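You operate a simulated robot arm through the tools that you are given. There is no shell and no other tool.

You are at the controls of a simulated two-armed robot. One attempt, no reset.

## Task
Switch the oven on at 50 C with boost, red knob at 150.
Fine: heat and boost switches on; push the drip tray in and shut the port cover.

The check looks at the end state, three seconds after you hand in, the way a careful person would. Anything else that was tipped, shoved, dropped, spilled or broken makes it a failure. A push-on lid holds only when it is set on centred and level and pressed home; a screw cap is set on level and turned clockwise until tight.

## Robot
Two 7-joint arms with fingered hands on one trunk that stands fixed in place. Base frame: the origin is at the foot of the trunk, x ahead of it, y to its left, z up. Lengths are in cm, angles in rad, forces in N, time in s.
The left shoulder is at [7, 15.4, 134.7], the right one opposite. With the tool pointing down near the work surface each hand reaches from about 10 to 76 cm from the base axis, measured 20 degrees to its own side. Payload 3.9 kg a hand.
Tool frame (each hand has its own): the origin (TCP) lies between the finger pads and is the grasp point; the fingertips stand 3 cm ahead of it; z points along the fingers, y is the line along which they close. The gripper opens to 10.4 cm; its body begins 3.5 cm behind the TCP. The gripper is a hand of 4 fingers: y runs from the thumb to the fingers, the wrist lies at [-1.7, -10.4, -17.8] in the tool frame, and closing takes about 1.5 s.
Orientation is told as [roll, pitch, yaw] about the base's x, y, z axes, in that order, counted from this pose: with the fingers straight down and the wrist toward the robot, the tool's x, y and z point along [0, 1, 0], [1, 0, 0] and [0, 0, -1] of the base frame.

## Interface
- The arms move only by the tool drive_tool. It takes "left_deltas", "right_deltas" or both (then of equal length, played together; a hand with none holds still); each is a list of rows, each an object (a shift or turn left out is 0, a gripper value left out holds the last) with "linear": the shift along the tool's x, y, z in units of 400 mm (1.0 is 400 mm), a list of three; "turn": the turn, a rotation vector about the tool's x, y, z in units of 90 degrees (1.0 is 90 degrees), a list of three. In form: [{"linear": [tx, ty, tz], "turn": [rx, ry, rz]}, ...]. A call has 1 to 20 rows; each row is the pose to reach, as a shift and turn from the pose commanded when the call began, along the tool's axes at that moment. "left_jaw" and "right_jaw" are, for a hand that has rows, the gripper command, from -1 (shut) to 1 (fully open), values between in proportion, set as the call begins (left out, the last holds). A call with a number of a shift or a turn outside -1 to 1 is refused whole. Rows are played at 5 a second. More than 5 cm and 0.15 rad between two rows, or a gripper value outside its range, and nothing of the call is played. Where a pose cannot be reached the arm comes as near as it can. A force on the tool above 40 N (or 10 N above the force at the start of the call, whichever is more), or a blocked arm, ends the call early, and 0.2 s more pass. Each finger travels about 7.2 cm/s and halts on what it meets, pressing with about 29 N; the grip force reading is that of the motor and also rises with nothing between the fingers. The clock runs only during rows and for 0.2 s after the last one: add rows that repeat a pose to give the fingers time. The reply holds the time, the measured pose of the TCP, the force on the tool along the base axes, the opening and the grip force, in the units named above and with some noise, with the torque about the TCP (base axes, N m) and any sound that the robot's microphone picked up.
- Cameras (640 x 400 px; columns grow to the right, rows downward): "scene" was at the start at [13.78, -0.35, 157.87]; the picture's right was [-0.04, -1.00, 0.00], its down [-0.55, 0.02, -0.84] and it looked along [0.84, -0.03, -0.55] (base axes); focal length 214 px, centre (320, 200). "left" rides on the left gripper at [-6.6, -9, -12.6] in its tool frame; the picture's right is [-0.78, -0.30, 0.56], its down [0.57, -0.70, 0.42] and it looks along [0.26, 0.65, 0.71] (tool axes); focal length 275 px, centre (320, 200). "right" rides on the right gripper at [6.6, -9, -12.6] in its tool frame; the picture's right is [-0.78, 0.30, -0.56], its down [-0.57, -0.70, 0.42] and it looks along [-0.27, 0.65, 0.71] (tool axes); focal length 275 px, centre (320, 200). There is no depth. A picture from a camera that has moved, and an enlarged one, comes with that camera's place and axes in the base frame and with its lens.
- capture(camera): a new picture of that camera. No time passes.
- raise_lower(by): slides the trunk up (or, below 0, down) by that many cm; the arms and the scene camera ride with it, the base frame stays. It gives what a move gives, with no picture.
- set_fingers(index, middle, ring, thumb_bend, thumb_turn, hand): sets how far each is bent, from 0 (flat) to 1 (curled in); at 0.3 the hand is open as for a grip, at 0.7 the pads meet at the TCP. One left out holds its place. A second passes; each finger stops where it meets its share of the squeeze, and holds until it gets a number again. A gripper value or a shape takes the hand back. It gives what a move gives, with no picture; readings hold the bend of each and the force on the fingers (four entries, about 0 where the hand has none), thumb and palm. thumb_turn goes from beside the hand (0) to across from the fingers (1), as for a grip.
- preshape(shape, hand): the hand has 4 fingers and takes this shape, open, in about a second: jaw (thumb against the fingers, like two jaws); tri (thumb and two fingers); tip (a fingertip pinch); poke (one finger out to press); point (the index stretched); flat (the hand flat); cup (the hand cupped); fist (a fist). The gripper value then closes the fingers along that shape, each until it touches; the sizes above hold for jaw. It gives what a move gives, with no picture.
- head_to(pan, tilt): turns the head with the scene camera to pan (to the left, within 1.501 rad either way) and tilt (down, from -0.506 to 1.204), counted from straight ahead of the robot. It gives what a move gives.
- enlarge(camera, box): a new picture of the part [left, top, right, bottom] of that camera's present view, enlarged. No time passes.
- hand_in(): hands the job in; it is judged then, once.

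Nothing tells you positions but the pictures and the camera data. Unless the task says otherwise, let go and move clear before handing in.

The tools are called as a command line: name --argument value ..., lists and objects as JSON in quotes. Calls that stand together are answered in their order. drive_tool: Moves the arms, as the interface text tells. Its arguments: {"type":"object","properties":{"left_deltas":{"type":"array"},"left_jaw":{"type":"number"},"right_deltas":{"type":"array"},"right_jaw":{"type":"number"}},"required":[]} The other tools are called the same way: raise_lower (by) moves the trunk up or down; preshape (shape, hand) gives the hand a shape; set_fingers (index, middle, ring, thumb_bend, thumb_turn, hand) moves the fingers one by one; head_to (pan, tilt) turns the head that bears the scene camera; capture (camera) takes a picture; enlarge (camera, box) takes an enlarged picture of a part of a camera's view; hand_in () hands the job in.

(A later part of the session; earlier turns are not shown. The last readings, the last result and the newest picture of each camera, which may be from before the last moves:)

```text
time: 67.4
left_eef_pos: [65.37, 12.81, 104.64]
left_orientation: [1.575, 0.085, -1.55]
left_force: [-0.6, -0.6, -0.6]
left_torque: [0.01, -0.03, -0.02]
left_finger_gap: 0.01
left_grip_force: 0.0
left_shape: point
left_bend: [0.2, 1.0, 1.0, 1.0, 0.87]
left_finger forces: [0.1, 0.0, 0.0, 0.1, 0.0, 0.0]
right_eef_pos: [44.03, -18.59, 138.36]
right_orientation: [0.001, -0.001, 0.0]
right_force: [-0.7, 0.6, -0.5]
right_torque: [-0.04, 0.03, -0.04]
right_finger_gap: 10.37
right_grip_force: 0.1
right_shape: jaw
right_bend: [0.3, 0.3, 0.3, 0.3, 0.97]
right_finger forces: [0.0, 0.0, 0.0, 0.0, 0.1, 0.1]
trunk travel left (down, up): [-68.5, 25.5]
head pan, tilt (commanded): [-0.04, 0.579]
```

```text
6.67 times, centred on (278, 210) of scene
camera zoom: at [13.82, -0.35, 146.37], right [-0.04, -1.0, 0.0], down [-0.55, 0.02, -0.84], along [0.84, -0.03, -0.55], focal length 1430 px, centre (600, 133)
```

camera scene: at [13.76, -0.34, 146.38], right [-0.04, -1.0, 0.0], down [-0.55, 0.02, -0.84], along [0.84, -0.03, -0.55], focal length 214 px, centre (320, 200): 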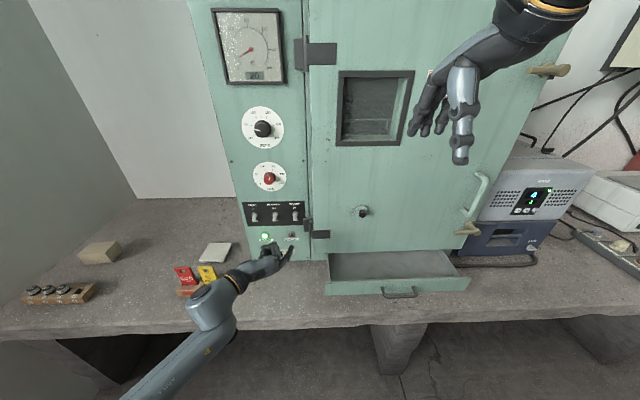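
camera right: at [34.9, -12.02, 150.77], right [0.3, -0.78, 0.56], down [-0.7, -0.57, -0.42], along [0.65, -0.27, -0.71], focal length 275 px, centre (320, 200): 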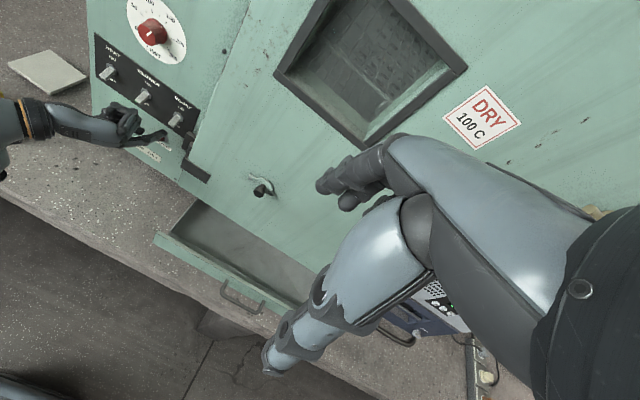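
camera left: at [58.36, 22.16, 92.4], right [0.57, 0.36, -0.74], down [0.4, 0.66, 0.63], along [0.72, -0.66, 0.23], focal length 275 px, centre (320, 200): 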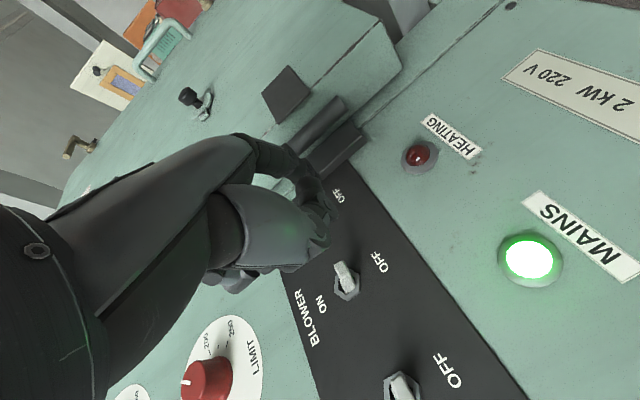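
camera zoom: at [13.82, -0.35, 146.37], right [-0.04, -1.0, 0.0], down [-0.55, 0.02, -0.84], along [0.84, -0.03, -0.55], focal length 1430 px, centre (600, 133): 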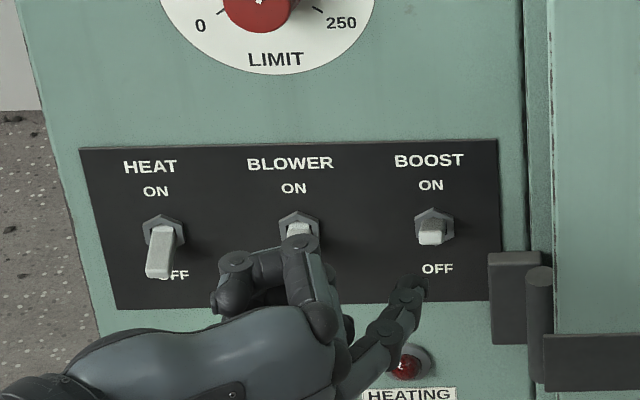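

BOOST now sits about 15° above horizontal, mirroring BLOWER's off position, so it has flipped to ON. The 43 N was its end stop. Now I move the finger over to the HEAT switch.

drive_tool --left_deltas '[{"linear": [-0.0455, -0.085, 0.002]}, {"linear": [-0.091, -0.17, 0.003]}, {"linear": [-0.137, -0.256, 0.005]}, {"linear": [-0.182, -0.341, 0.0066]}, {"linear": [-0.182, -0.341, 0.0066]}]'

capture --camera "scene"

enlarge --camera "scene" --box '[230, 190, 310, 240]'

```text
time: 68.6
left_eef_pos: [64.9, 27.15, 99.17]
left_orientation: [1.577, 0.086, -1.552]
left_force: [-0.6, -0.1, -0.2]
left_torque: [-0.02, 0.01, -0.02]
left_finger_gap: 0.0
left_grip_force: 0.0
left_shape: point
left_bend: [0.2, 1.0, 1.0, 1.0, 0.87]
left_finger forces: [0.0, 0.0, 0.1, 0.0, 0.0, 0.1]
right_eef_pos: [43.98, -18.54, 138.38]
right_orientation: [-0.002, 0.001, 0.001]
right_force: [0.1, 0.4, 0.6]
right_torque: [0.0, -0.01, 0.0]
right_finger_gap: 10.37
right_grip_force: 0.1
right_shape: jaw
right_bend: [0.3, 0.3, 0.3, 0.3, 0.97]
right_finger forces: [0.0, 0.0, 0.0, 0.0, 0.0, 0.0]
trunk travel left (down, up): [-68.5, 25.5]
head pan, tilt (commanded): [-0.04, 0.579]
```

```text
taken
camera scene: at [13.78, -0.38, 146.37], right [-0.04, -1.0, 0.0], down [-0.55, 0.02, -0.84], along [0.84, -0.03, -0.55], focal length 214 px, centre (320, 200)
```

scene: 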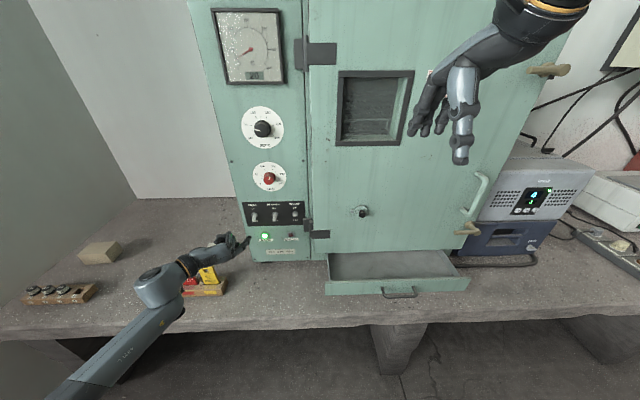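

```text
8.00 times, centred on (270, 215) of scene
camera zoom: at [13.78, -0.38, 146.37], right [-0.04, -1.0, 0.0], down [-0.55, 0.02, -0.84], along [0.84, -0.03, -0.55], focal length 1716 px, centre (720, 80)
```

zoom: 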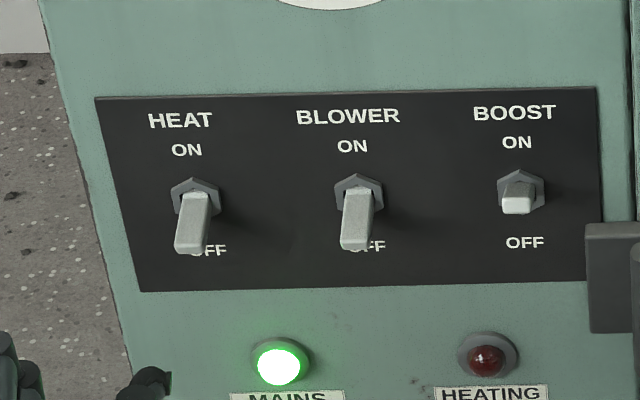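

BOOST is clearly up, with HEAT and BLOWER down. The finger is lined up below and in front of HEAT, so I'll advance under the lever.

drive_tool --left_deltas '[{"linear": [0, 0.0136, 0.05]}, {"linear": [0, 0.0136, 0.1]}, {"linear": [0, 0.0136, 0.14]}, {"linear": [0, 0.0136, 0.172]}, {"linear": [0, 0.0136, 0.172]}]'

enlarge --camera "scene" --box '[236, 202, 276, 227]'

enlarge --camera "right" --box '[70, 40, 166, 100]'

```text
time: 69.8
left_eef_pos: [71.9, 26.55, 98.58]
left_orientation: [1.576, 0.086, -1.552]
left_force: [-0.3, -0.5, 0.0]
left_torque: [-0.01, -0.01, 0.02]
left_finger_gap: 0.0
left_grip_force: 0.1
left_shape: point
left_bend: [0.2, 1.0, 1.0, 1.0, 0.87]
left_finger forces: [0.1, 0.0, 0.0, 0.0, 0.1, 0.0]
right_eef_pos: [43.87, -18.46, 138.31]
right_orientation: [0.0, 0.0, 0.0]
right_force: [-0.3, -0.4, -0.1]
right_torque: [-0.01, -0.03, 0.01]
right_finger_gap: 10.36
right_grip_force: 0.0
right_shape: jaw
right_bend: [0.3, 0.3, 0.3, 0.3, 0.97]
right_finger forces: [0.1, 0.1, 0.1, 0.0, 0.0, 0.0]
trunk travel left (down, up): [-68.5, 25.5]
head pan, tilt (commanded): [-0.04, 0.579]
```

```text
16.00 times, centred on (256, 214) of scene
camera zoom: at [13.73, -0.33, 146.38], right [-0.04, -1.0, 0.0], down [-0.55, 0.02, -0.84], along [0.84, -0.03, -0.55], focal length 3432 px, centre (1344, -32)
```

zoom: 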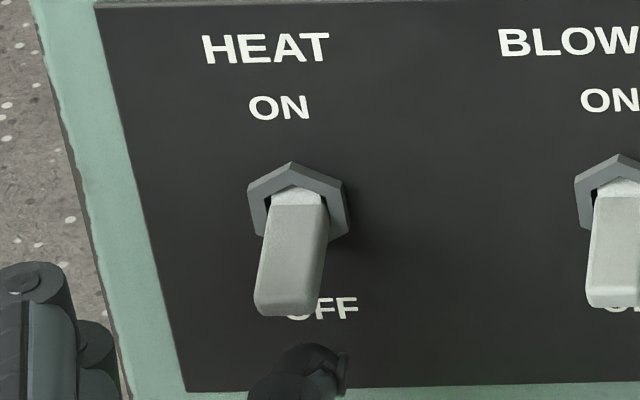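

```text
6.67 times, centred on (118, 70) of right
camera zoom: at [34.94, -12.03, 150.76], right [0.3, -0.78, 0.56], down [-0.7, -0.57, -0.42], along [0.65, -0.27, -0.71], focal length 1835 px, centre (1667, 1067)
```

zoom: 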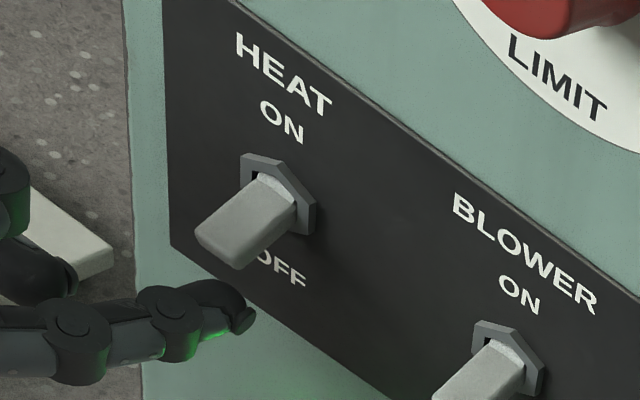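

The finger sits right under HEAT's lever. I'll raise it about 2.8 cm in small steps.

drive_tool --left_deltas '[{"linear": [0.014, -0.0012, 0]}, {"linear": [0.028, -0.0024, 0]}, {"linear": [0.042, -0.0036, 0]}, {"linear": [0.056, -0.0048, 0.0003]}, {"linear": [0.07, -0.006, 0.0003]}, {"linear": [0.07, -0.006, 0.0003]}]'

enlarge --camera "scene" --box '[236, 197, 276, 222]'

enlarge --camera "right" --box '[70, 40, 166, 100]'

```text
time: 71.2
left_eef_pos: [72.15, 26.61, 101.4]
left_orientation: [1.576, 0.086, -1.553]
left_force: [0.1, 0.5, -2.1]
left_torque: [0.13, 0.02, 0.0]
left_finger_gap: 0.02
left_grip_force: 0.1
left_shape: point
left_bend: [0.2, 1.0, 1.0, 1.0, 0.87]
left_finger forces: [1.8, 0.1, 0.1, 0.0, 0.1, 0.0]
right_eef_pos: [44.0, -18.49, 138.39]
right_orientation: [0.001, -0.001, -0.002]
right_force: [-0.2, 0.1, -0.2]
right_torque: [0.01, 0.0, 0.02]
right_finger_gap: 10.35
right_grip_force: 0.1
right_shape: jaw
right_bend: [0.3, 0.3, 0.3, 0.3, 0.97]
right_finger forces: [0.0, 0.1, 0.0, 0.0, 0.1, 0.0]
trunk travel left (down, up): [-68.5, 25.5]
head pan, tilt (commanded): [-0.04, 0.579]
```

```text
16.00 times, centred on (256, 210) of scene
camera zoom: at [13.82, -0.34, 146.36], right [-0.04, -1.0, 0.0], down [-0.55, 0.02, -0.84], along [0.84, -0.03, -0.55], focal length 3432 px, centre (1344, 48)
```

zoom: 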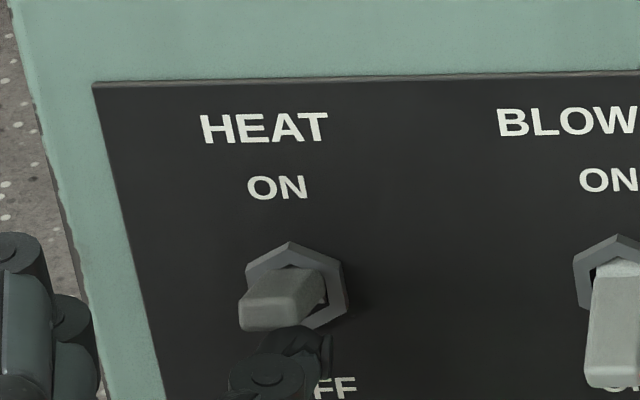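

```text
6.67 times, centred on (118, 70) of right
camera zoom: at [35.03, -12.04, 150.73], right [0.3, -0.78, 0.56], down [-0.7, -0.57, -0.42], along [0.65, -0.27, -0.71], focal length 1835 px, centre (1667, 1067)
```

zoom: 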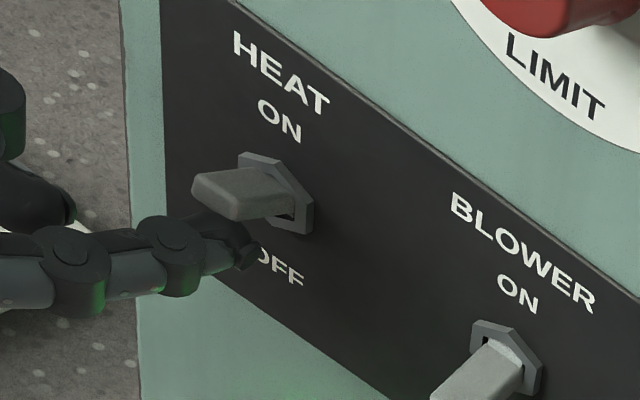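

HEAT has flipped up with light contact. I'll lower the finger 1 cm to clear, then back away and verify.

drive_tool --left_deltas '[{"linear": [-0.0125, 0.001, 0]}, {"linear": [-0.025, 0.002, 0]}, {"linear": [-0.025, 0.002, -0.06]}, {"linear": [-0.025, 0.002, -0.13]}, {"linear": [-0.025, 0.002, -0.22]}, {"linear": [-0.025, 0.002, -0.32]}, {"linear": [-0.025, 0.002, -0.32]}]'

capture --camera "scene"

enlarge --camera "scene" --box '[230, 190, 310, 240]'

enlarge --camera "right" --box '[60, 20, 220, 120]'

enlarge --camera "scene" --box '[205, 0, 305, 63]'

```text
time: 72.8
left_eef_pos: [59.41, 26.46, 100.31]
left_orientation: [1.577, 0.086, -1.551]
left_force: [0.5, -0.5, -0.9]
left_torque: [0.04, -0.01, 0.02]
left_finger_gap: 0.0
left_grip_force: 0.0
left_shape: point
left_bend: [0.2, 1.0, 1.0, 1.0, 0.87]
left_finger forces: [0.0, 0.0, 0.0, 0.0, 0.0, 0.0]
right_eef_pos: [44.05, -18.45, 138.17]
right_orientation: [-0.001, 0.002, -0.001]
right_force: [0.8, 0.0, 0.0]
right_torque: [-0.03, 0.05, 0.0]
right_finger_gap: 10.38
right_grip_force: 0.1
right_shape: jaw
right_bend: [0.3, 0.3, 0.3, 0.3, 0.97]
right_finger forces: [0.0, 0.0, 0.0, 0.1, 0.0, 0.0]
trunk travel left (down, up): [-68.5, 25.5]
head pan, tilt (commanded): [-0.04, 0.579]
```

```text
taken
camera scene: at [13.88, -0.34, 146.36], right [-0.04, -1.0, 0.0], down [-0.55, 0.02, -0.84], along [0.84, -0.03, -0.55], focal length 214 px, centre (320, 200)
```

scene: 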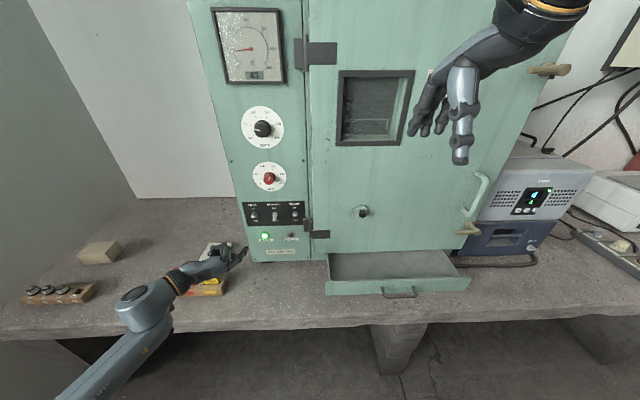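

```text
8.00 times, centred on (270, 215) of scene
camera zoom: at [13.88, -0.34, 146.36], right [-0.04, -1.0, 0.0], down [-0.55, 0.02, -0.84], along [0.84, -0.03, -0.55], focal length 1716 px, centre (720, 80)
```

zoom: 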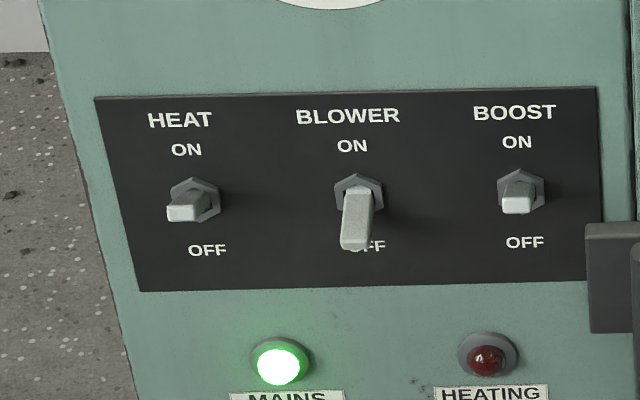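

```text
4.00 times, centred on (140, 70) of right
camera zoom: at [35.1, -12.04, 150.72], right [0.3, -0.78, 0.56], down [-0.7, -0.57, -0.42], along [0.65, -0.27, -0.71], focal length 1101 px, centre (1040, 720)
```

zoom: 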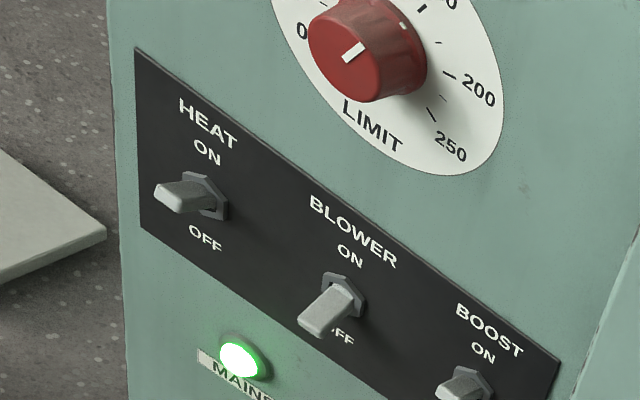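

```text
6.35 times, centred on (255, 32) of scene
camera zoom: at [13.88, -0.34, 146.36], right [-0.04, -1.0, 0.0], down [-0.55, 0.02, -0.84], along [0.84, -0.03, -0.55], focal length 1362 px, centre (733, 1270)
```

zoom: 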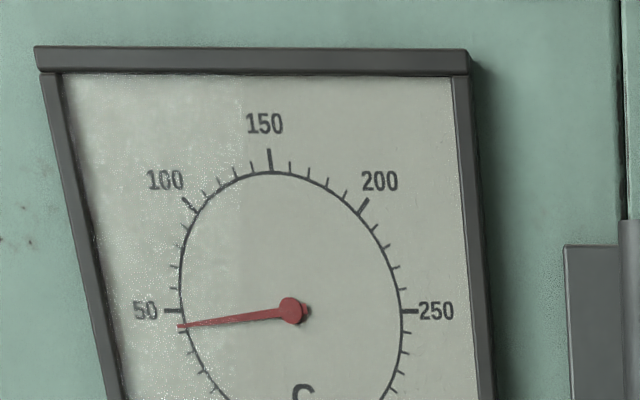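

HEAT and BOOST are on, BLOWER is off, and the gauge is climbing toward 50. Next is the port cover, which I'll inspect closely from both cameras.

enlarge --camera "scene" --box '[342, 200, 382, 225]'

enlarge --camera "right" --box '[236, 165, 284, 205]'

enlarge --camera "left" --box '[60, 0, 320, 160]'

capture --camera "left"

```text
16.00 times, centred on (362, 212) of scene
camera zoom: at [13.88, -0.34, 146.36], right [-0.04, -1.0, 0.0], down [-0.55, 0.02, -0.84], along [0.84, -0.03, -0.55], focal length 3432 px, centre (-352, 0)
```

zoom: 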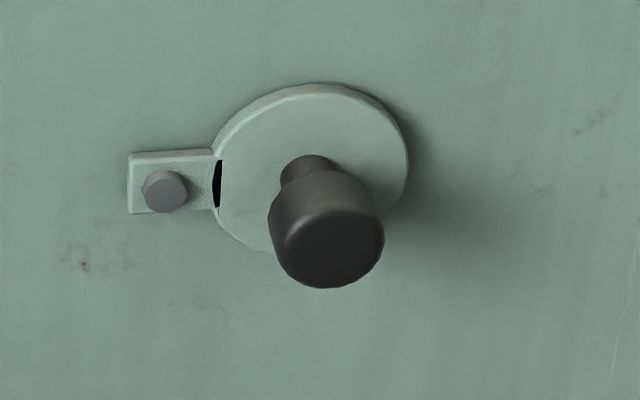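

```text
10.00 times, centred on (260, 185) of right
camera zoom: at [35.1, -12.04, 150.72], right [0.3, -0.78, 0.56], down [-0.7, -0.57, -0.42], along [0.65, -0.27, -0.71], focal length 2753 px, centre (920, 350)
```

zoom: 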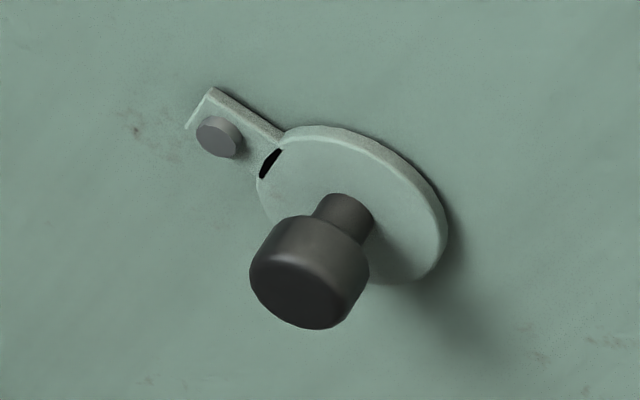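

```text
2.46 times, centred on (190, 80) of left
camera zoom: at [46.69, 35.84, 94.35], right [0.55, 0.37, -0.74], down [0.41, 0.66, 0.63], along [0.73, -0.66, 0.21], focal length 678 px, centre (640, 495)
```

zoom: 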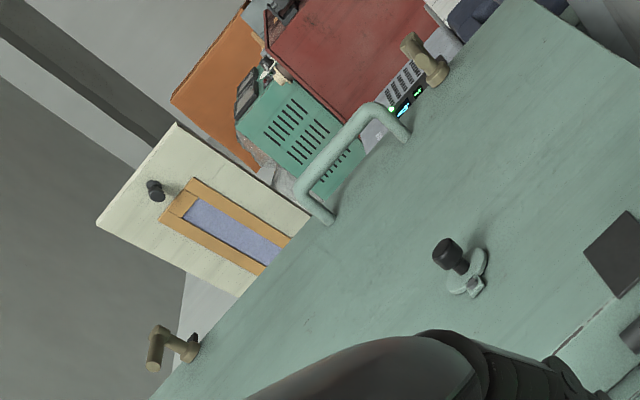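

```text
taken
camera left: at [46.69, 35.84, 94.35], right [0.55, 0.37, -0.74], down [0.41, 0.66, 0.63], along [0.73, -0.66, 0.21], focal length 275 px, centre (320, 200)
```

left: 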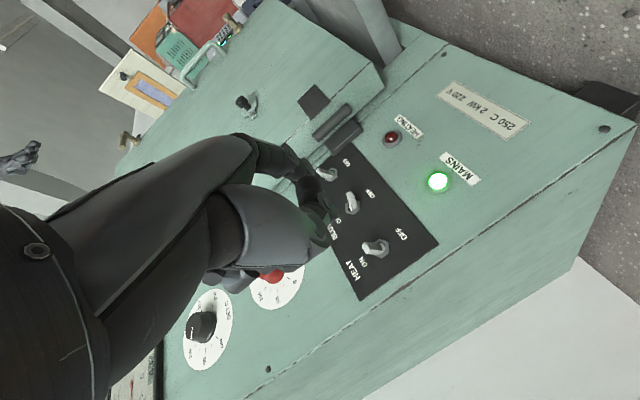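

enlarge --camera "left" --box '[226, 86, 274, 122]'

enlarge --camera "scene" --box '[205, 0, 305, 90]'

```text
11.11 times, centred on (250, 104) of left
camera zoom: at [46.69, 35.84, 94.35], right [0.55, 0.37, -0.74], down [0.41, 0.66, 0.63], along [0.73, -0.66, 0.21], focal length 3059 px, centre (1098, 1267)
```

zoom: 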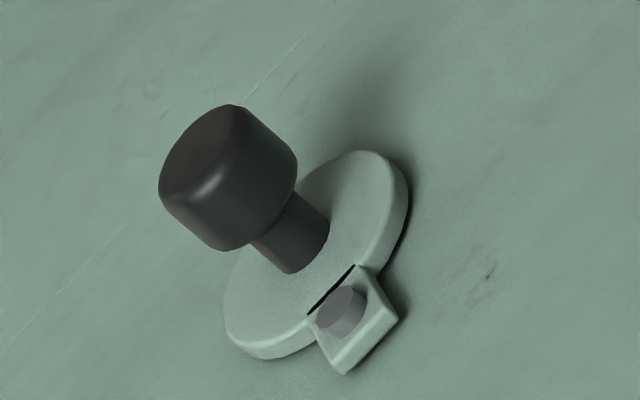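

```text
4.44 times, centred on (255, 45) of scene
camera zoom: at [13.88, -0.34, 146.36], right [-0.04, -1.0, 0.0], down [-0.55, 0.02, -0.84], along [0.84, -0.03, -0.55], focal length 953 px, centre (609, 889)
```

zoom: 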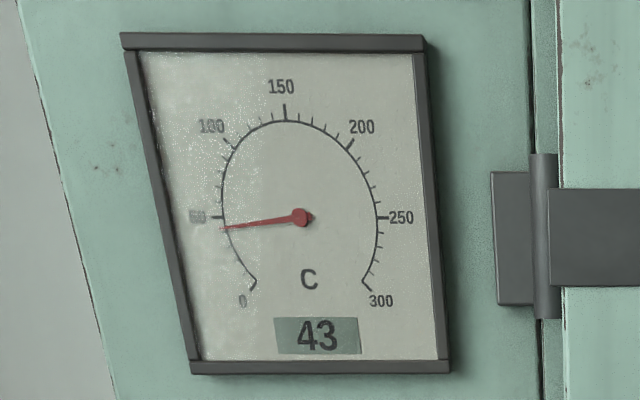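

The cover disc looks nearly flush from here, so I need a closer look at it. I'll turn the right hand to point forward so its camera can view the port from nearer.

drive_tool --right_deltas '[{"turn": [-0.083, 0, 0]}, {"turn": [-0.167, 0, 0]}, {"turn": [-0.25, 0, 0]}, {"turn": [-0.333, 0, 0]}, {"turn": [-0.417, 0, 0]}, {"turn": [-0.5, 0, 0]}, {"turn": [-0.583, 0, 0]}, {"turn": [-0.667, 0, 0]}, {"turn": [-0.75, 0, 0]}, {"turn": [-0.833, 0, 0]}, {"turn": [-0.917, 0, 0]}, {"turn": [-1, 0, 0]}, {"turn": [-1, 0, 0]}]'

capture --camera "scene"

capture --camera "right"

```text
time: 75.6
left_eef_pos: [59.48, 26.55, 100.17]
left_orientation: [1.577, 0.086, -1.552]
left_force: [0.1, 0.5, 0.1]
left_torque: [0.0, 0.02, -0.01]
left_finger_gap: 0.0
left_grip_force: 0.1
left_shape: point
left_bend: [0.2, 1.0, 1.0, 1.0, 0.87]
left_finger forces: [0.0, 0.1, 0.0, 0.0, 0.0, 0.2]
right_eef_pos: [48.78, -20.51, 143.73]
right_orientation: [0.255, -1.483, -0.298]
right_force: [0.4, 0.6, 0.8]
right_torque: [0.01, 0.02, -0.01]
right_finger_gap: 10.37
right_grip_force: 0.0
right_shape: jaw
right_bend: [0.3, 0.3, 0.3, 0.3, 0.97]
right_finger forces: [0.1, 0.1, 0.0, 0.0, 0.0, 0.0]
right hand out of reach, approached as far as the arm can: row 8, 9, 10, 11, 12, 13
trunk travel left (down, up): [-68.5, 25.5]
head pan, tilt (commanded): [-0.04, 0.579]
```

```text
taken
camera scene: at [13.85, -0.24, 146.36], right [-0.04, -1.0, 0.0], down [-0.55, 0.02, -0.84], along [0.84, -0.03, -0.55], focal length 214 px, centre (320, 200)
```

scene: 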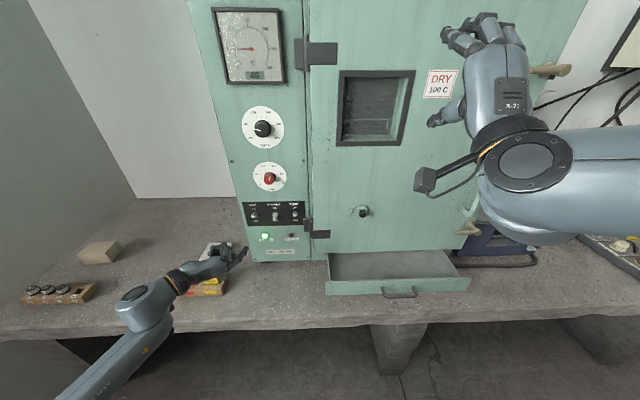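

```text
taken
camera right: at [35.81, -13.36, 136.01], right [-0.56, -0.76, 0.33], down [0.34, -0.57, -0.75], along [0.75, -0.31, 0.58], focal length 275 px, centre (320, 200)
```

right: 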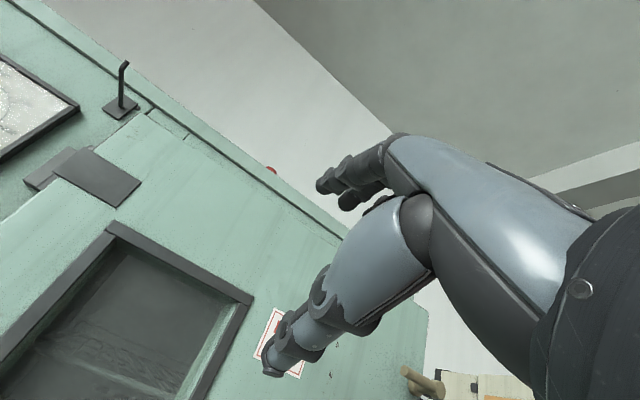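

The right arm was too folded at that spot. I'll move it forward and down with about 36° of counterclockwise roll, to look at the port from closer range.

drive_tool --right_deltas '[{"linear": [-0.012, -0.05, 0.08], "turn": [-1, 0, 0]}, {"linear": [-0.024, -0.1, 0.16], "turn": [-1, 0, 0]}]'

```text
refused: row 1 steps farther than a row can; nothing moved
```

That was refused because the turn should be relative to the present pose. Corrected below: straight motion first.

drive_tool --right_deltas '[{"linear": [-0.015, -0.05, 0.08]}, {"linear": [-0.03, -0.1, 0.16]}, {"linear": [-0.045, -0.17, 0.22]}, {"linear": [-0.06, -0.25, 0.25]}, {"linear": [-0.06, -0.25, 0.25]}]'

capture --camera "scene"

capture --camera "right"

```text
time: 76.8
left_eef_pos: [59.35, 26.42, 100.19]
left_orientation: [1.577, 0.088, -1.551]
left_force: [-0.3, 0.2, 0.6]
left_torque: [0.03, -0.01, 0.02]
left_finger_gap: 0.0
left_grip_force: 0.1
left_shape: point
left_bend: [0.2, 1.0, 1.0, 1.0, 0.87]
left_finger forces: [0.0, 0.0, 0.0, 0.0, 0.0, 0.1]
right_eef_pos: [49.51, -18.79, 141.89]
right_orientation: [0.278, -1.479, -0.322]
right_force: [0.6, -0.7, -0.2]
right_torque: [0.01, -0.03, -0.02]
right_finger_gap: 10.39
right_grip_force: 0.1
right_shape: jaw
right_bend: [0.3, 0.3, 0.3, 0.3, 0.97]
right_finger forces: [0.1, 0.1, 0.0, 0.0, 0.1, 0.0]
right hand out of reach, approached as far as the arm can: row 1, 2, 3, 4, 5
trunk travel left (down, up): [-68.5, 25.5]
head pan, tilt (commanded): [-0.04, 0.579]
```

```text
taken
camera scene: at [13.78, -0.31, 146.37], right [-0.04, -1.0, 0.0], down [-0.55, 0.02, -0.84], along [0.84, -0.03, -0.55], focal length 214 px, centre (320, 200)
```

scene: 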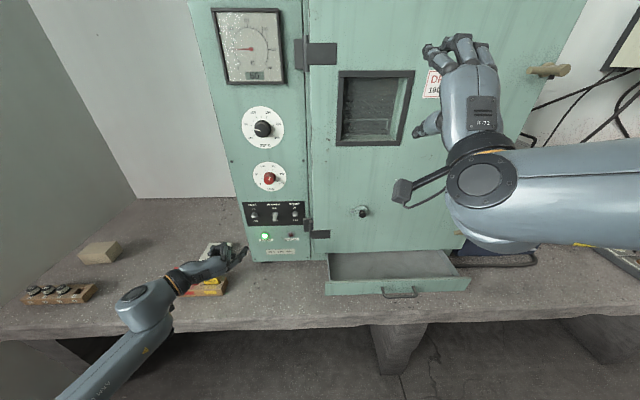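

```text
taken
camera right: at [36.53, -11.56, 134.18], right [-0.56, -0.76, 0.33], down [0.33, -0.57, -0.75], along [0.75, -0.32, 0.57], focal length 275 px, centre (320, 200)
```

right: 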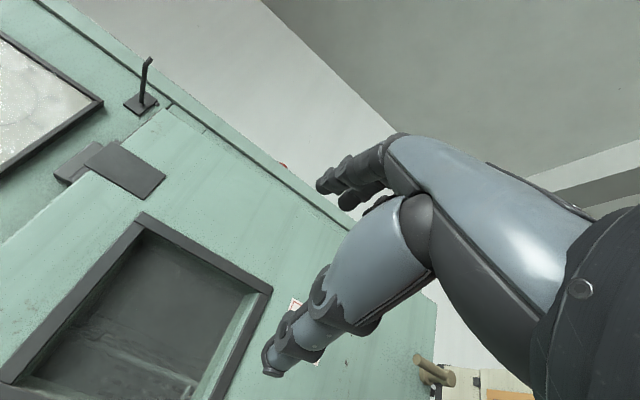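

The right arm took an awkward elbow-out configuration. I'll rotate it back to pointing down, reposition it further out (mirroring the left arm's good start), and try again.

drive_tool --right_deltas '[{"turn": [0.083, 0, 0]}, {"turn": [0.167, 0, 0]}, {"turn": [0.25, 0, 0]}, {"turn": [0.333, 0, 0]}, {"turn": [0.417, 0, 0]}, {"turn": [0.5, 0, 0]}, {"turn": [0.583, 0, 0]}, {"turn": [0.667, 0, 0]}, {"turn": [0.75, 0, 0]}, {"turn": [0.833, 0, 0]}, {"turn": [0.917, 0, 0]}, {"turn": [1, 0, 0]}, {"turn": [1, 0, 0]}]'

capture --camera "scene"

```text
time: 79.6
left_eef_pos: [59.33, 26.4, 100.23]
left_orientation: [1.578, 0.084, -1.551]
left_force: [-0.4, -0.8, 1.1]
left_torque: [0.0, -0.01, -0.03]
left_finger_gap: 0.01
left_grip_force: 0.1
left_shape: point
left_bend: [0.2, 1.0, 1.0, 1.0, 0.87]
left_finger forces: [0.0, 0.0, 0.1, 0.0, 0.1, 0.1]
right_eef_pos: [49.91, -18.96, 141.93]
right_orientation: [0.023, 0.087, -0.041]
right_force: [-1.2, -0.3, 0.5]
right_torque: [0.02, -0.03, 0.01]
right_finger_gap: 10.4
right_grip_force: 0.1
right_shape: jaw
right_bend: [0.3, 0.3, 0.3, 0.3, 0.97]
right_finger forces: [0.1, 0.0, 0.1, 0.0, 0.0, 0.0]
trunk travel left (down, up): [-68.5, 25.5]
head pan, tilt (commanded): [-0.04, 0.579]
```

```text
taken
camera scene: at [13.67, -0.33, 146.38], right [-0.04, -1.0, 0.0], down [-0.55, 0.02, -0.84], along [0.84, -0.03, -0.55], focal length 214 px, centre (320, 200)
```

scene: 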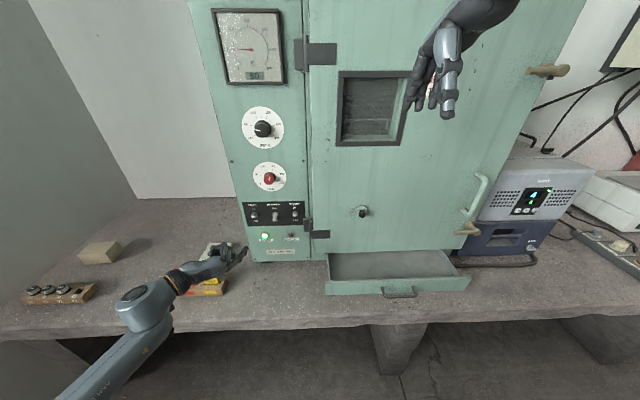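

Recovered. I'll move the right hand outward first, then pitch it forward.

drive_tool --right_deltas '[{"linear": [-0.066, 0.046, 0.056]}, {"linear": [-0.133, 0.093, 0.113]}, {"linear": [-0.199, 0.139, 0.169]}, {"linear": [-0.199, 0.139, 0.169], "turn": [-0.083, 0, 0]}, {"linear": [-0.199, 0.139, 0.169], "turn": [-0.167, 0, 0]}, {"linear": [-0.199, 0.139, 0.169], "turn": [-0.25, 0, 0]}, {"linear": [-0.199, 0.139, 0.169], "turn": [-0.333, 0, 0]}, {"linear": [-0.199, 0.139, 0.169], "turn": [-0.417, 0, 0]}, {"linear": [-0.199, 0.139, 0.169], "turn": [-0.5, 0, 0]}, {"linear": [-0.199, 0.139, 0.169], "turn": [-0.583, 0, 0]}, {"linear": [-0.199, 0.139, 0.169], "turn": [-0.667, 0, 0]}, {"linear": [-0.199, 0.139, 0.169], "turn": [-0.75, 0, 0]}, {"linear": [-0.199, 0.139, 0.169], "turn": [-0.833, 0, 0]}, {"linear": [-0.199, 0.139, 0.169], "turn": [-0.917, 0, 0]}, {"linear": [-0.199, 0.139, 0.169], "turn": [-1, 0, 0]}, {"linear": [-0.199, 0.139, 0.169], "turn": [-1, 0, 0]}]'

capture --camera "scene"

capture --camera "right"

```text
time: 83.0
left_eef_pos: [59.21, 26.55, 100.23]
left_orientation: [1.574, 0.085, -1.55]
left_force: [-0.1, 0.1, -0.6]
left_torque: [-0.04, -0.03, 0.0]
left_finger_gap: 0.0
left_grip_force: 0.1
left_shape: point
left_bend: [0.2, 1.0, 1.0, 1.0, 0.87]
left_finger forces: [0.0, 0.0, 0.0, 0.1, 0.1, 0.0]
right_eef_pos: [54.3, -27.06, 134.54]
right_orientation: [0.264, -1.485, -0.305]
right_force: [-0.1, -0.3, -0.2]
right_torque: [0.03, -0.01, -0.01]
right_finger_gap: 10.39
right_grip_force: 0.1
right_shape: jaw
right_bend: [0.3, 0.3, 0.3, 0.3, 0.97]
right_finger forces: [0.0, 0.0, 0.0, 0.1, 0.1, 0.0]
right hand out of reach, approached as far as the arm can: row 14
trunk travel left (down, up): [-68.5, 25.5]
head pan, tilt (commanded): [-0.04, 0.579]
```

```text
taken
camera scene: at [13.67, -0.38, 146.39], right [-0.04, -1.0, 0.0], down [-0.55, 0.02, -0.84], along [0.84, -0.03, -0.55], focal length 214 px, centre (320, 200)
```

scene: 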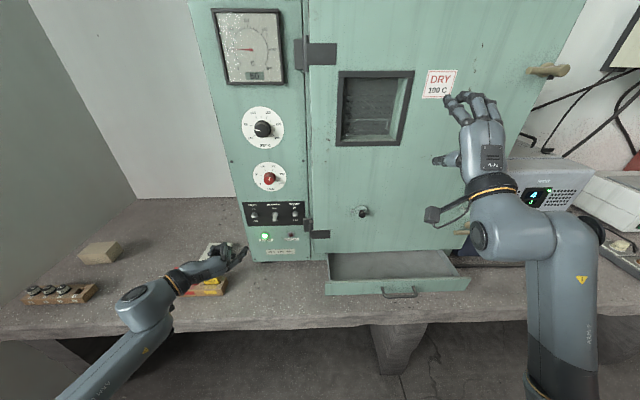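

```text
taken
camera right: at [41.44, -19.86, 126.65], right [-0.56, -0.76, 0.32], down [0.34, -0.57, -0.75], along [0.75, -0.31, 0.58], focal length 275 px, centre (320, 200)
```

right: 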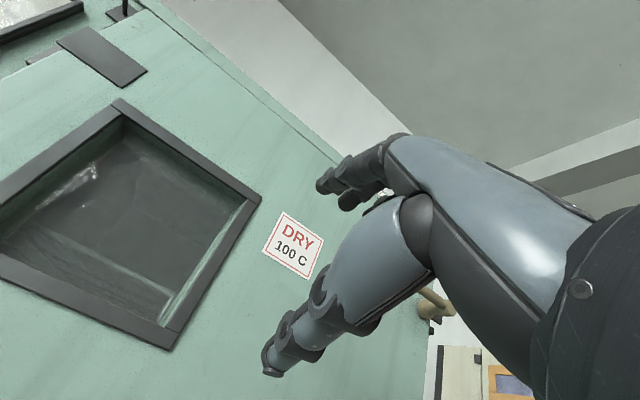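

The right arm has a good posture now. I'll lower the hand to about z=104 so its camera sees the port from slightly below.

drive_tool --right_deltas '[{"linear": [0.0087, -0.1064, 0.0156], "turn": [-0.0075, 0.004, 0]}, {"linear": [0.0173, -0.213, 0.031], "turn": [-0.015, 0.008, 0]}, {"linear": [0.026, -0.319, 0.0467], "turn": [-0.022, 0.0115, 0]}, {"linear": [0.0346, -0.4257, 0.0623], "turn": [-0.03, 0.0155, 0]}, {"linear": [0.0432, -0.532, 0.0779], "turn": [-0.037, 0.019, 0]}, {"linear": [0.052, -0.6386, 0.0934], "turn": [-0.0445, 0.023, 0]}, {"linear": [0.0605, -0.745, 0.109], "turn": [-0.052, 0.027, 0]}, {"linear": [0.0605, -0.745, 0.109], "turn": [-0.052, 0.027, 0]}]'

capture --camera "scene"

capture --camera "right"

```text
time: 84.8
left_eef_pos: [59.32, 26.5, 100.17]
left_orientation: [1.575, 0.085, -1.553]
left_force: [0.1, 0.6, -0.1]
left_torque: [0.02, 0.0, -0.02]
left_finger_gap: 0.01
left_grip_force: 0.1
left_shape: point
left_bend: [0.2, 1.0, 1.0, 1.0, 0.87]
left_finger forces: [0.1, 0.0, 0.1, 0.1, 0.0, 0.0]
right_eef_pos: [55.88, -27.28, 105.11]
right_orientation: [1.456, -1.54, -1.438]
right_force: [0.1, -0.7, -0.6]
right_torque: [0.01, -0.01, 0.01]
right_finger_gap: 10.4
right_grip_force: 0.0
right_shape: jaw
right_bend: [0.3, 0.3, 0.3, 0.3, 0.97]
right_finger forces: [0.0, 0.2, 0.1, 0.0, 0.1, 0.1]
right hand out of reach, approached as far as the arm can: row 3, 4, 5, 6, 7, 8
trunk travel left (down, up): [-68.5, 25.5]
head pan, tilt (commanded): [-0.04, 0.579]
```

```text
taken
camera scene: at [13.74, -0.31, 146.38], right [-0.04, -1.0, 0.0], down [-0.55, 0.02, -0.84], along [0.84, -0.03, -0.55], focal length 214 px, centre (320, 200)
```

scene: 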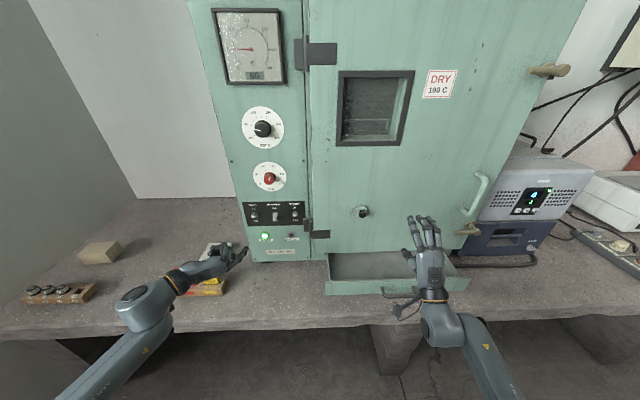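

```text
taken
camera right: at [43.13, -20.77, 96.24], right [-0.54, -0.8, 0.27], down [0.43, -0.54, -0.72], along [0.72, -0.27, 0.64], focal length 275 px, centre (320, 200)
```

right: 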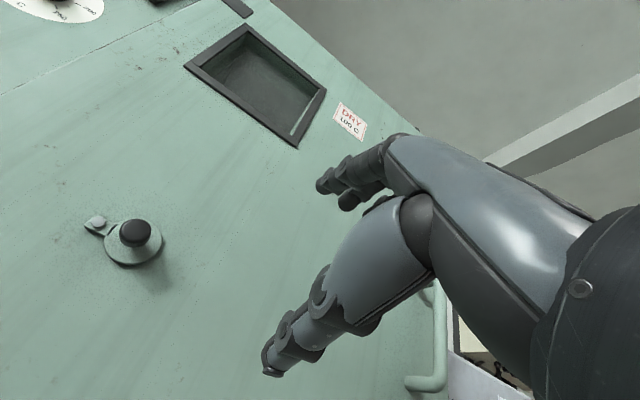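

enlarge --camera "right" --box '[76, 200, 180, 278]'

enlarge --camera "scene" --box '[205, 0, 325, 90]'

```text
5.13 times, centred on (128, 239) of right
camera zoom: at [43.13, -20.77, 96.24], right [-0.54, -0.8, 0.27], down [0.43, -0.54, -0.72], along [0.72, -0.27, 0.64], focal length 1412 px, centre (1305, -0)
```

zoom: 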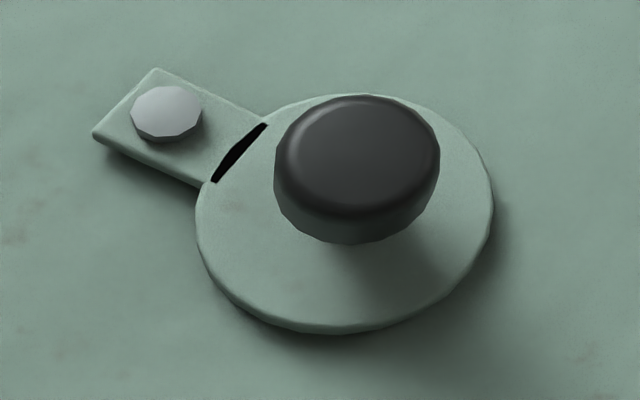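

```text
4.44 times, centred on (265, 45) of scene
camera zoom: at [13.74, -0.31, 146.38], right [-0.04, -1.0, 0.0], down [-0.55, 0.02, -0.84], along [0.84, -0.03, -0.55], focal length 953 px, centre (564, 889)
```

zoom: 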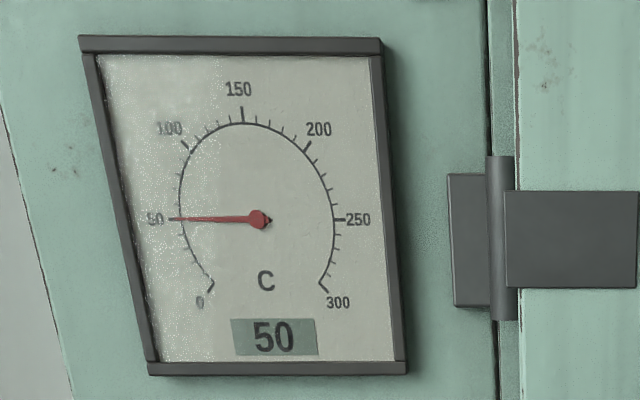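

The gauge now reads exactly 50 °C. The port cover on the door looks nearly flush, so before acting I'll raise the trunk and check the oven's top fittings for any other port.

raise_lower --by 25.4

head_to --pan -0.25 --tilt 0.3

capture --camera "scene"

enlarge --camera "scene" --box '[260, 80, 420, 180]'

enlarge --camera "scene" --box '[340, 90, 500, 190]'

```text
time: 87.4
left_eef_pos: [59.35, 26.33, 125.61]
left_orientation: [1.576, 0.087, -1.552]
left_force: [0.2, 0.1, 0.0]
left_torque: [0.01, -0.02, 0.04]
left_finger_gap: 0.01
left_grip_force: 0.1
left_shape: point
left_bend: [0.2, 1.0, 1.0, 1.0, 0.87]
left_finger forces: [0.0, 0.1, 0.0, 0.1, 0.0, 0.1]
right_eef_pos: [55.83, -27.24, 130.37]
right_orientation: [1.445, -1.537, -1.429]
right_force: [0.9, -1.0, 1.0]
right_torque: [-0.02, -0.02, 0.0]
right_finger_gap: 10.41
right_grip_force: 0.0
right_shape: jaw
right_bend: [0.3, 0.3, 0.3, 0.3, 0.97]
right_finger forces: [0.0, 0.1, 0.1, 0.0, 0.0, 0.1]
trunk travel left (down, up): [-93.9, 0.1]
head pan, tilt (commanded): [-0.04, 0.579]
```

```text
time: 88.2
left_eef_pos: [59.31, 26.45, 125.62]
left_orientation: [1.575, 0.088, -1.552]
left_force: [-0.2, 0.0, -0.1]
left_torque: [0.02, 0.01, 0.0]
left_finger_gap: 0.02
left_grip_force: 0.1
left_shape: point
left_bend: [0.2, 1.0, 1.0, 1.0, 0.87]
left_finger forces: [0.0, 0.1, 0.0, 0.0, 0.0, 0.1]
right_eef_pos: [55.84, -27.36, 130.46]
right_orientation: [1.45, -1.54, -1.429]
right_force: [0.0, 0.7, -0.1]
right_torque: [0.04, 0.04, 0.03]
right_finger_gap: 10.4
right_grip_force: 0.0
right_shape: jaw
right_bend: [0.3, 0.3, 0.3, 0.3, 0.97]
right_finger forces: [0.1, 0.1, 0.0, 0.0, 0.0, 0.1]
trunk travel left (down, up): [-93.9, 0.1]
head pan, tilt (commanded): [-0.25, 0.3]
```

```text
taken
camera scene: at [13.93, -2.28, 174.33], right [-0.25, -0.97, 0.0], down [-0.29, 0.07, -0.95], along [0.93, -0.24, -0.3], focal length 214 px, centre (320, 200)
```

scene: 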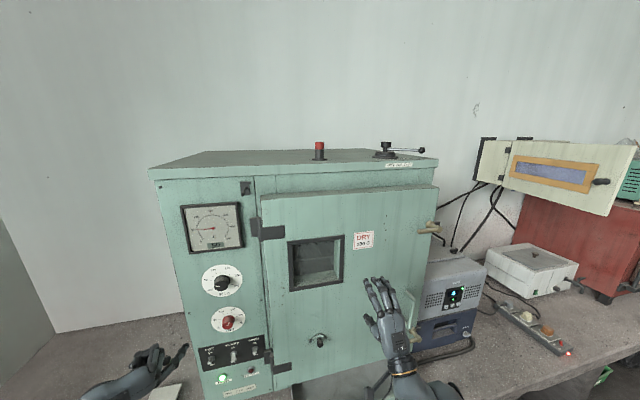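

```text
4.00 times, centred on (340, 130) of scene
camera zoom: at [13.93, -2.28, 174.33], right [-0.25, -0.97, 0.0], down [-0.29, 0.07, -0.95], along [0.93, -0.24, -0.3], focal length 858 px, centre (240, 480)
```

zoom: 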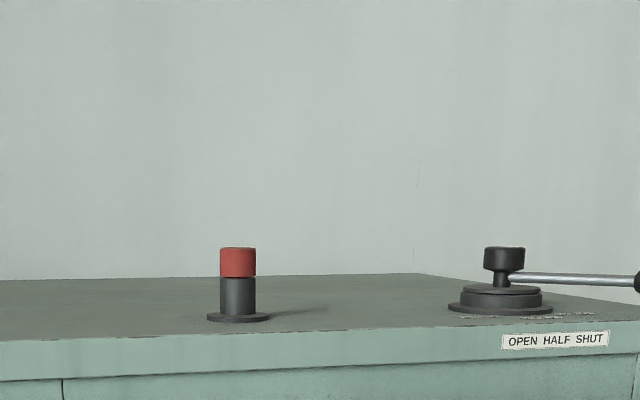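

```text
4.00 times, centred on (420, 140) of scene
camera zoom: at [13.93, -2.28, 174.33], right [-0.25, -0.97, 0.0], down [-0.29, 0.07, -0.95], along [0.93, -0.24, -0.3], focal length 858 px, centre (-80, 440)
```

zoom: 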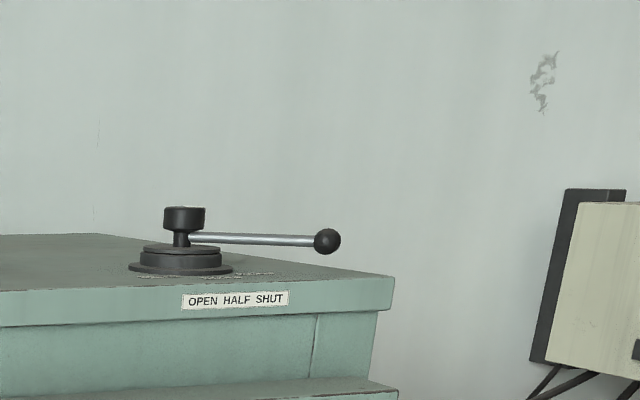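

enlarge --camera "scene" --box '[300, 327, 340, 352]'

enlarge --camera "scene" --box '[180, 195, 260, 255]'

capture --camera "right"

```text
16.00 times, centred on (320, 340) of scene
camera zoom: at [13.93, -2.28, 174.33], right [-0.25, -0.97, 0.0], down [-0.29, 0.07, -0.95], along [0.93, -0.24, -0.3], focal length 3432 px, centre (320, -2032)
```

zoom: 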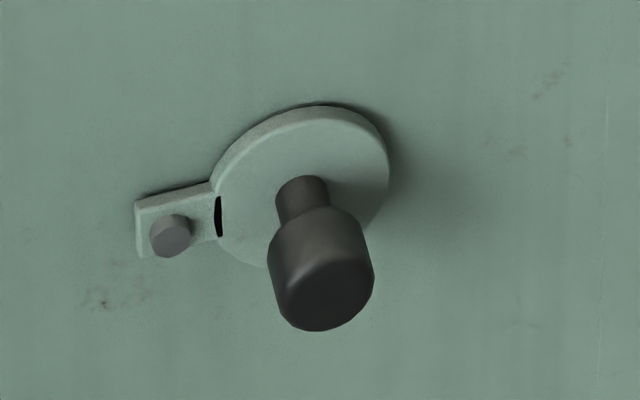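

```text
6.67 times, centred on (220, 225) of scene
camera zoom: at [13.93, -2.28, 174.33], right [-0.25, -0.97, 0.0], down [-0.29, 0.07, -0.95], along [0.93, -0.24, -0.3], focal length 1430 px, centre (987, 33)
```

zoom: 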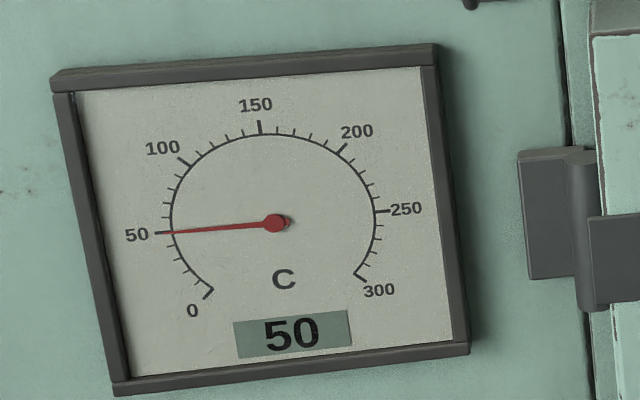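

```text
taken
camera right: at [43.16, -20.79, 121.68], right [-0.54, -0.8, 0.27], down [0.43, -0.54, -0.72], along [0.72, -0.27, 0.64], focal length 275 px, centre (320, 200)
```

right: 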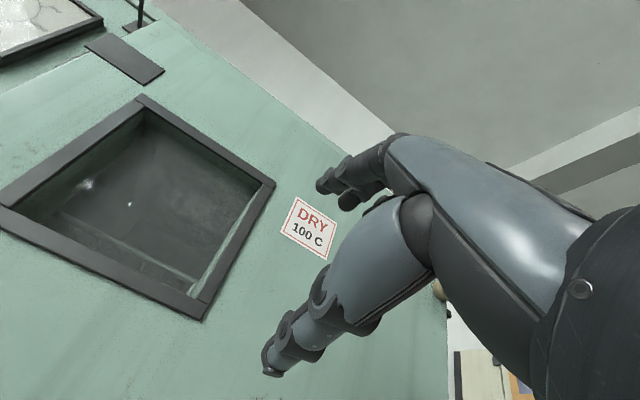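

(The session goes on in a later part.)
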